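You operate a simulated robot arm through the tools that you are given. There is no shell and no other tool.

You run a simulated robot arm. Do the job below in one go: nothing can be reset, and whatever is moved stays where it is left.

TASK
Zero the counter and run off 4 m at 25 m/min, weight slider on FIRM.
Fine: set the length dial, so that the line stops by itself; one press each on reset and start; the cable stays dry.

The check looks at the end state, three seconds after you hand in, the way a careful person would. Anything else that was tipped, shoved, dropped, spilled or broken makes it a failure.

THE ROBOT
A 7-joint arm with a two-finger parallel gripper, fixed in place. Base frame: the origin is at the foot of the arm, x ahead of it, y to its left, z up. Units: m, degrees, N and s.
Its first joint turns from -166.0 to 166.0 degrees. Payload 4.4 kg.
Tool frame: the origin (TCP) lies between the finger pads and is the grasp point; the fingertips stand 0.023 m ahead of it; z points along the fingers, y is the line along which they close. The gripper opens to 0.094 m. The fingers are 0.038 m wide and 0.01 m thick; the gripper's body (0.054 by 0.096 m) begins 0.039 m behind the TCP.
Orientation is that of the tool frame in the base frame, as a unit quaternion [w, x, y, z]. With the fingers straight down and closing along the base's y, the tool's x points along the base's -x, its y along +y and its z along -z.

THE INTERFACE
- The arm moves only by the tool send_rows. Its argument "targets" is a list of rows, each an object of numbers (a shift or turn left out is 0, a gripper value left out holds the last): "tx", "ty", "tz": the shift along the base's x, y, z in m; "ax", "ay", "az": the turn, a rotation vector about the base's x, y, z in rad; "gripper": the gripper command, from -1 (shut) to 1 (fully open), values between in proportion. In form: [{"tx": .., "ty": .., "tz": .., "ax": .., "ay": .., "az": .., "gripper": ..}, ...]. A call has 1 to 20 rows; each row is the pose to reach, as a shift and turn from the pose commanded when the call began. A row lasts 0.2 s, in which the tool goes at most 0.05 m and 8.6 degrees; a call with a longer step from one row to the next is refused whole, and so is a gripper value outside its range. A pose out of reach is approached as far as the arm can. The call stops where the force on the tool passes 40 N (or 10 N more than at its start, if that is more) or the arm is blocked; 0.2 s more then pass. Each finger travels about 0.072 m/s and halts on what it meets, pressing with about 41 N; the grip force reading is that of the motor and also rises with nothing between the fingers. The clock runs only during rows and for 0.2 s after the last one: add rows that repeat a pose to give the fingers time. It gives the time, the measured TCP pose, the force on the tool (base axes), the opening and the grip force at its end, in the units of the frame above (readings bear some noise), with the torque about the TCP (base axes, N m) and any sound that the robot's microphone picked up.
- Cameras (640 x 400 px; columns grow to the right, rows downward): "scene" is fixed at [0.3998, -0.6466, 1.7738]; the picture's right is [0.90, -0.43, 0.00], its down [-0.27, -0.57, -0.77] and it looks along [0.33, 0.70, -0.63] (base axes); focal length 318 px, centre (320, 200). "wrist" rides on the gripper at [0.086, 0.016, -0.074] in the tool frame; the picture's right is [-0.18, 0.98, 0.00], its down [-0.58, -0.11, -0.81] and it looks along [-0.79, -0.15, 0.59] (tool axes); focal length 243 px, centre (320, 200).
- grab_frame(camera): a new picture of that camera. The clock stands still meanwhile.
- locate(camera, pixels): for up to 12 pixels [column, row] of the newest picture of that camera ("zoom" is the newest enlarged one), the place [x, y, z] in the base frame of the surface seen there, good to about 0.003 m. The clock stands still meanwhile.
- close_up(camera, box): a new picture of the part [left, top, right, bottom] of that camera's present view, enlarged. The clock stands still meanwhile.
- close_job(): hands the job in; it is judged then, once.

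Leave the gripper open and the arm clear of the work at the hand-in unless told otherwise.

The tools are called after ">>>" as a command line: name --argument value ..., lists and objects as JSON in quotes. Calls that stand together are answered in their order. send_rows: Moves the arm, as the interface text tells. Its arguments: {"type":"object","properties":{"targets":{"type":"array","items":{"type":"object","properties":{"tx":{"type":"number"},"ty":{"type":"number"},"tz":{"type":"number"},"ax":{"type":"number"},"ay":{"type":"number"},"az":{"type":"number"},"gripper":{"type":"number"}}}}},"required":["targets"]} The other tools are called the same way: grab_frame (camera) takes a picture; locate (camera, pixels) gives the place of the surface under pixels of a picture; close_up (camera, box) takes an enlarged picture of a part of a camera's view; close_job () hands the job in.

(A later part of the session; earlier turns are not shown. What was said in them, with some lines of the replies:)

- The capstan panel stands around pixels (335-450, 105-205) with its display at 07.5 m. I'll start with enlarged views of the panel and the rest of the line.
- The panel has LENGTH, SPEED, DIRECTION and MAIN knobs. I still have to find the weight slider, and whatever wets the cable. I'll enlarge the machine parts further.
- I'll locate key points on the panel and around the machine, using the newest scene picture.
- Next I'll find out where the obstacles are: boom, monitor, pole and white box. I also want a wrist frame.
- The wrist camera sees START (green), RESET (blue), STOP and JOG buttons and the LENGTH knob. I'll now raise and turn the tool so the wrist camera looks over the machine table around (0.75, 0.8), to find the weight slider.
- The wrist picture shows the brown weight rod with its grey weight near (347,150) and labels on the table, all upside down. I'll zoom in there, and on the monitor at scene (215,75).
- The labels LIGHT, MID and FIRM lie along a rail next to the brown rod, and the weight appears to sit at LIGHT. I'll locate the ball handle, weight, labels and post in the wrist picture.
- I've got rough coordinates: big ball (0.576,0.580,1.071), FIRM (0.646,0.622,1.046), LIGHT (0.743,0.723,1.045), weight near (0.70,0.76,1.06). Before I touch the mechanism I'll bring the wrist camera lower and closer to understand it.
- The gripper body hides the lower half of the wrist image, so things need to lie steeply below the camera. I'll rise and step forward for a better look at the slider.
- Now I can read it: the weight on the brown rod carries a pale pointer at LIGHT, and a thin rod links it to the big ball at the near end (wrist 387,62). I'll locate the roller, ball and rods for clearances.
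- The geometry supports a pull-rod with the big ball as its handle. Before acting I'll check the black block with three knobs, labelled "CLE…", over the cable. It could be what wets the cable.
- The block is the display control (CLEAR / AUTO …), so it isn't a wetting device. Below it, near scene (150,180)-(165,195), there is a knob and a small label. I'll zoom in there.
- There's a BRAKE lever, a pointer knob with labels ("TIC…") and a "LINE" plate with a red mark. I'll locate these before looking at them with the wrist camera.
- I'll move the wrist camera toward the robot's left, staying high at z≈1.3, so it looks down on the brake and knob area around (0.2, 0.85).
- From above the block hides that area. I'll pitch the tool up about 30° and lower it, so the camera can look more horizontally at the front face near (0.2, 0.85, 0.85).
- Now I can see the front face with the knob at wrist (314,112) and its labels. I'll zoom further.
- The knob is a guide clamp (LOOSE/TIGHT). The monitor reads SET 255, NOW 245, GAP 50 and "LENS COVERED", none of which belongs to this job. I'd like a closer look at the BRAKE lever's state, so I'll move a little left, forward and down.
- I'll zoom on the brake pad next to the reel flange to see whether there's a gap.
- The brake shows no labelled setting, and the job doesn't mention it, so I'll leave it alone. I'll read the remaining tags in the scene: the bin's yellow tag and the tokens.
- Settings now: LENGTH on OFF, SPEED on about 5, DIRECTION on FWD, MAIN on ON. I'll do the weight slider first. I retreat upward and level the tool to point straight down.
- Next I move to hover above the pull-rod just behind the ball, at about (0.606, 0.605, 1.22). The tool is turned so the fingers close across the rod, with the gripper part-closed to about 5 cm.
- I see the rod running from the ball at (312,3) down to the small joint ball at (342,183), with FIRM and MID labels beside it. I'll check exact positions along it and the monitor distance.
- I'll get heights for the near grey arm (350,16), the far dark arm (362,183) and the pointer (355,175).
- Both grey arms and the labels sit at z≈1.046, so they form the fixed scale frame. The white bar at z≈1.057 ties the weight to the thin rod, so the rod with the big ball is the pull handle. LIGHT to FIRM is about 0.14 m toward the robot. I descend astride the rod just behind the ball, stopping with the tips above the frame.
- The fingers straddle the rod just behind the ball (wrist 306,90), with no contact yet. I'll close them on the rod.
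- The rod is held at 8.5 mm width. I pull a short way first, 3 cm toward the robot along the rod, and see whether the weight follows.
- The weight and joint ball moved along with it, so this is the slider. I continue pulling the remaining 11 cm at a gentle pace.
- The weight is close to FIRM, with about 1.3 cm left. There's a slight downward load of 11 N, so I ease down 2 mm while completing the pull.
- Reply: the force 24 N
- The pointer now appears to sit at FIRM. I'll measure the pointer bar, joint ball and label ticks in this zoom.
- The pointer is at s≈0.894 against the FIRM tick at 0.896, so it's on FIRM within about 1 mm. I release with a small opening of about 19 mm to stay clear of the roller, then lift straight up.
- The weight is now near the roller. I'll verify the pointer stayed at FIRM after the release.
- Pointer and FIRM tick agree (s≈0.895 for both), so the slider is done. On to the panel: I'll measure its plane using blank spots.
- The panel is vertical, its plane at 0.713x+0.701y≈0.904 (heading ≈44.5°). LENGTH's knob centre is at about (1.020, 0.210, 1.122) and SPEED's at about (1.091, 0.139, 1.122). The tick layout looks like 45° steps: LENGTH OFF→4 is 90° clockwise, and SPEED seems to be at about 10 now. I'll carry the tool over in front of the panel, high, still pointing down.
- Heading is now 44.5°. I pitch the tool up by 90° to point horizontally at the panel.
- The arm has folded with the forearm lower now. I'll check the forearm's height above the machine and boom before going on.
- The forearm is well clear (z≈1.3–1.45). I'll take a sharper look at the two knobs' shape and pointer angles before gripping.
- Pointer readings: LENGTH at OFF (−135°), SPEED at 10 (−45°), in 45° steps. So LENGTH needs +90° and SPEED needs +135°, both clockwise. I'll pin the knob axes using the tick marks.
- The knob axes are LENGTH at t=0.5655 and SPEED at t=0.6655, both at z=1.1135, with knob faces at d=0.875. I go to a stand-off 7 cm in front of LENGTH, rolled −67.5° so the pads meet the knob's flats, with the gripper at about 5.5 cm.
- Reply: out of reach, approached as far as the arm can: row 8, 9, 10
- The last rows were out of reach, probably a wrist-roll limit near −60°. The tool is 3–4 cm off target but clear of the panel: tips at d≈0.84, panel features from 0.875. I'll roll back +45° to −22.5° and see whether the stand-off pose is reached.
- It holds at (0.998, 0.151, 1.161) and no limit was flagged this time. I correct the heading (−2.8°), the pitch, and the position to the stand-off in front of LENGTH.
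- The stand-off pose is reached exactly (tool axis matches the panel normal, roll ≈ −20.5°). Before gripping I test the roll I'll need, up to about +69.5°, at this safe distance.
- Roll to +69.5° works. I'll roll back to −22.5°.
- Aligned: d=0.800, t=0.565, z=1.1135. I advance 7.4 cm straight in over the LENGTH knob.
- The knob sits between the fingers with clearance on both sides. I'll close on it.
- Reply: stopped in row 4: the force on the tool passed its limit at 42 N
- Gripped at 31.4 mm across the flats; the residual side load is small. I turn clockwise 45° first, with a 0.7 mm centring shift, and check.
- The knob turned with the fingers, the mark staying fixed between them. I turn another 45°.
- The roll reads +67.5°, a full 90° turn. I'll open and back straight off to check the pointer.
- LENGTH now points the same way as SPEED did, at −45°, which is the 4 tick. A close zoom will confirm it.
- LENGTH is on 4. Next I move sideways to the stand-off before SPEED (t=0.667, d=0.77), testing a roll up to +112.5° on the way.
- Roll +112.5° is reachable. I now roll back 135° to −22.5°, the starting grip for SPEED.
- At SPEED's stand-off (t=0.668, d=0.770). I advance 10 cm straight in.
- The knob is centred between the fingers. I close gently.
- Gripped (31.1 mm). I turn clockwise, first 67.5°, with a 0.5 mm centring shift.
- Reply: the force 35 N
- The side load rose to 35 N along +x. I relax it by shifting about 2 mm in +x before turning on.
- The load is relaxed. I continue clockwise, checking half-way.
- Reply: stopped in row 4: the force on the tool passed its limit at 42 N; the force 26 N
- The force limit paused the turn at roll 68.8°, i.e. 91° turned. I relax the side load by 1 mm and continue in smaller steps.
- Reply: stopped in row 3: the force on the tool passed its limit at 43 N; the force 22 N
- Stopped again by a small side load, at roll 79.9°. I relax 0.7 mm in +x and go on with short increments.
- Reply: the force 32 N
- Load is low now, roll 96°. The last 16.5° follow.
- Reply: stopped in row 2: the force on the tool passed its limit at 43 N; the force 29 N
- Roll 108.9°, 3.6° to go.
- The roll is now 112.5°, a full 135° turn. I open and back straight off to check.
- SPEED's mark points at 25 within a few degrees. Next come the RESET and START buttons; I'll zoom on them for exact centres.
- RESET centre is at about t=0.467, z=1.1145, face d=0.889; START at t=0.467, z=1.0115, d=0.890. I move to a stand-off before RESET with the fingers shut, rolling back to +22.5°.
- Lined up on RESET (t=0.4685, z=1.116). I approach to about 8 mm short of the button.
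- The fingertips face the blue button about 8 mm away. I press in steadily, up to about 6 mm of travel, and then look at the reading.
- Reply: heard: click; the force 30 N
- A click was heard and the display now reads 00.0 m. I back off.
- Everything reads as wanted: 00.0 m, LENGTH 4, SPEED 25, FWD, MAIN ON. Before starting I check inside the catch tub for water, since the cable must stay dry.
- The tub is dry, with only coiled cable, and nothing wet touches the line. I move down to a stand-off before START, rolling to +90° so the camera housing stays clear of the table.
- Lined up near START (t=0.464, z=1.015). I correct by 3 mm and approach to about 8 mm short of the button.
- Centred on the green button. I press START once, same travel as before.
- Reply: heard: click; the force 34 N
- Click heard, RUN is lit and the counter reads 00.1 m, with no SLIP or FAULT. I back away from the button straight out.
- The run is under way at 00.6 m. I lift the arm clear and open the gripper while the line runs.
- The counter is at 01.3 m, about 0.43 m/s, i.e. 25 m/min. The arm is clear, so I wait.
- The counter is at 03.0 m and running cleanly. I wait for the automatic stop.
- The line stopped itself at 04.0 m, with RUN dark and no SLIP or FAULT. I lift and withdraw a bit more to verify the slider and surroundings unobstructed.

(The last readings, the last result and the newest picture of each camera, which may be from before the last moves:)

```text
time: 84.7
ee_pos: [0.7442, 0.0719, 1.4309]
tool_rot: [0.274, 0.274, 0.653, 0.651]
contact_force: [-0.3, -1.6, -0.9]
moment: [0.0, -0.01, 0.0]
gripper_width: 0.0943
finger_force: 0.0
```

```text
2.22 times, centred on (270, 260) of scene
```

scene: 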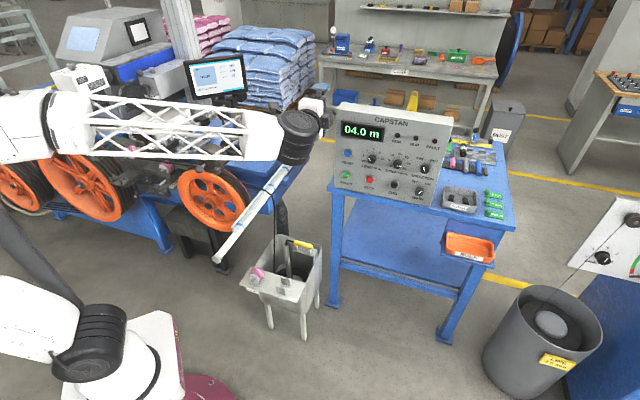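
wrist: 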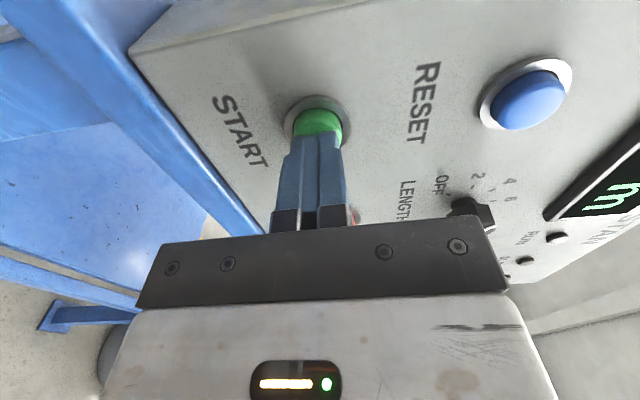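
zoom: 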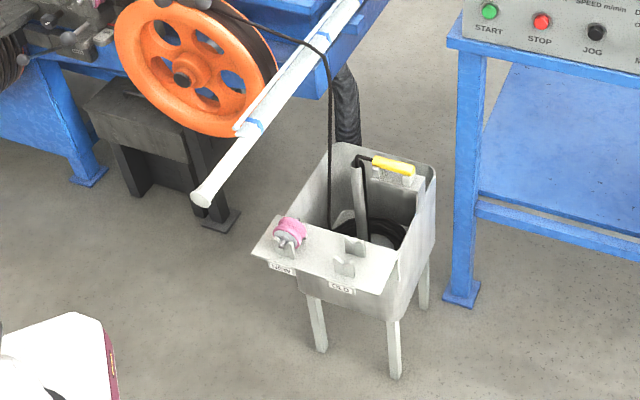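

The final state is as asked:
- The counter reads 04.0 m with RUN off.
- LENGTH is on 4 and SPEED on 25.
- The slider pointer is at FIRM, in the same pixel place as before the run.
- The tub and cable are dry and nothing was disturbed.
- The gripper is open and the arm is clear.

I'll hand in.

>>> close_job

```text
The job is handed in.
```

The line ran off 4 m at 25 m/min and stopped by itself. The counter reads 04.0 m, with no SLIP or FAULT light during or after the run.

- **Weight slider:** it moved from LIGHT to FIRM, within about 1 mm of the FIRM mark. It was still there after the run.
- **Dials:** LENGTH went from OFF to 4, and SPEED from 10 to 25. DIRECTION was already on FWD and MAIN already on ON, so I left both alone.
- **Buttons:** RESET and START were pressed once each. RESET took the counter from 07.5 to 00.0 m before the run.
- **Cable:** nothing wet touches the line, and the catch tub was dry before the run and looked the same after it.
- **Arm:** I saw nothing else moved. The gripper is open and the arm is clear of the work.

While I turned the knobs, the arm's force limit stopped it four times on side load. I eased off each time, and both dials ended on their marks.
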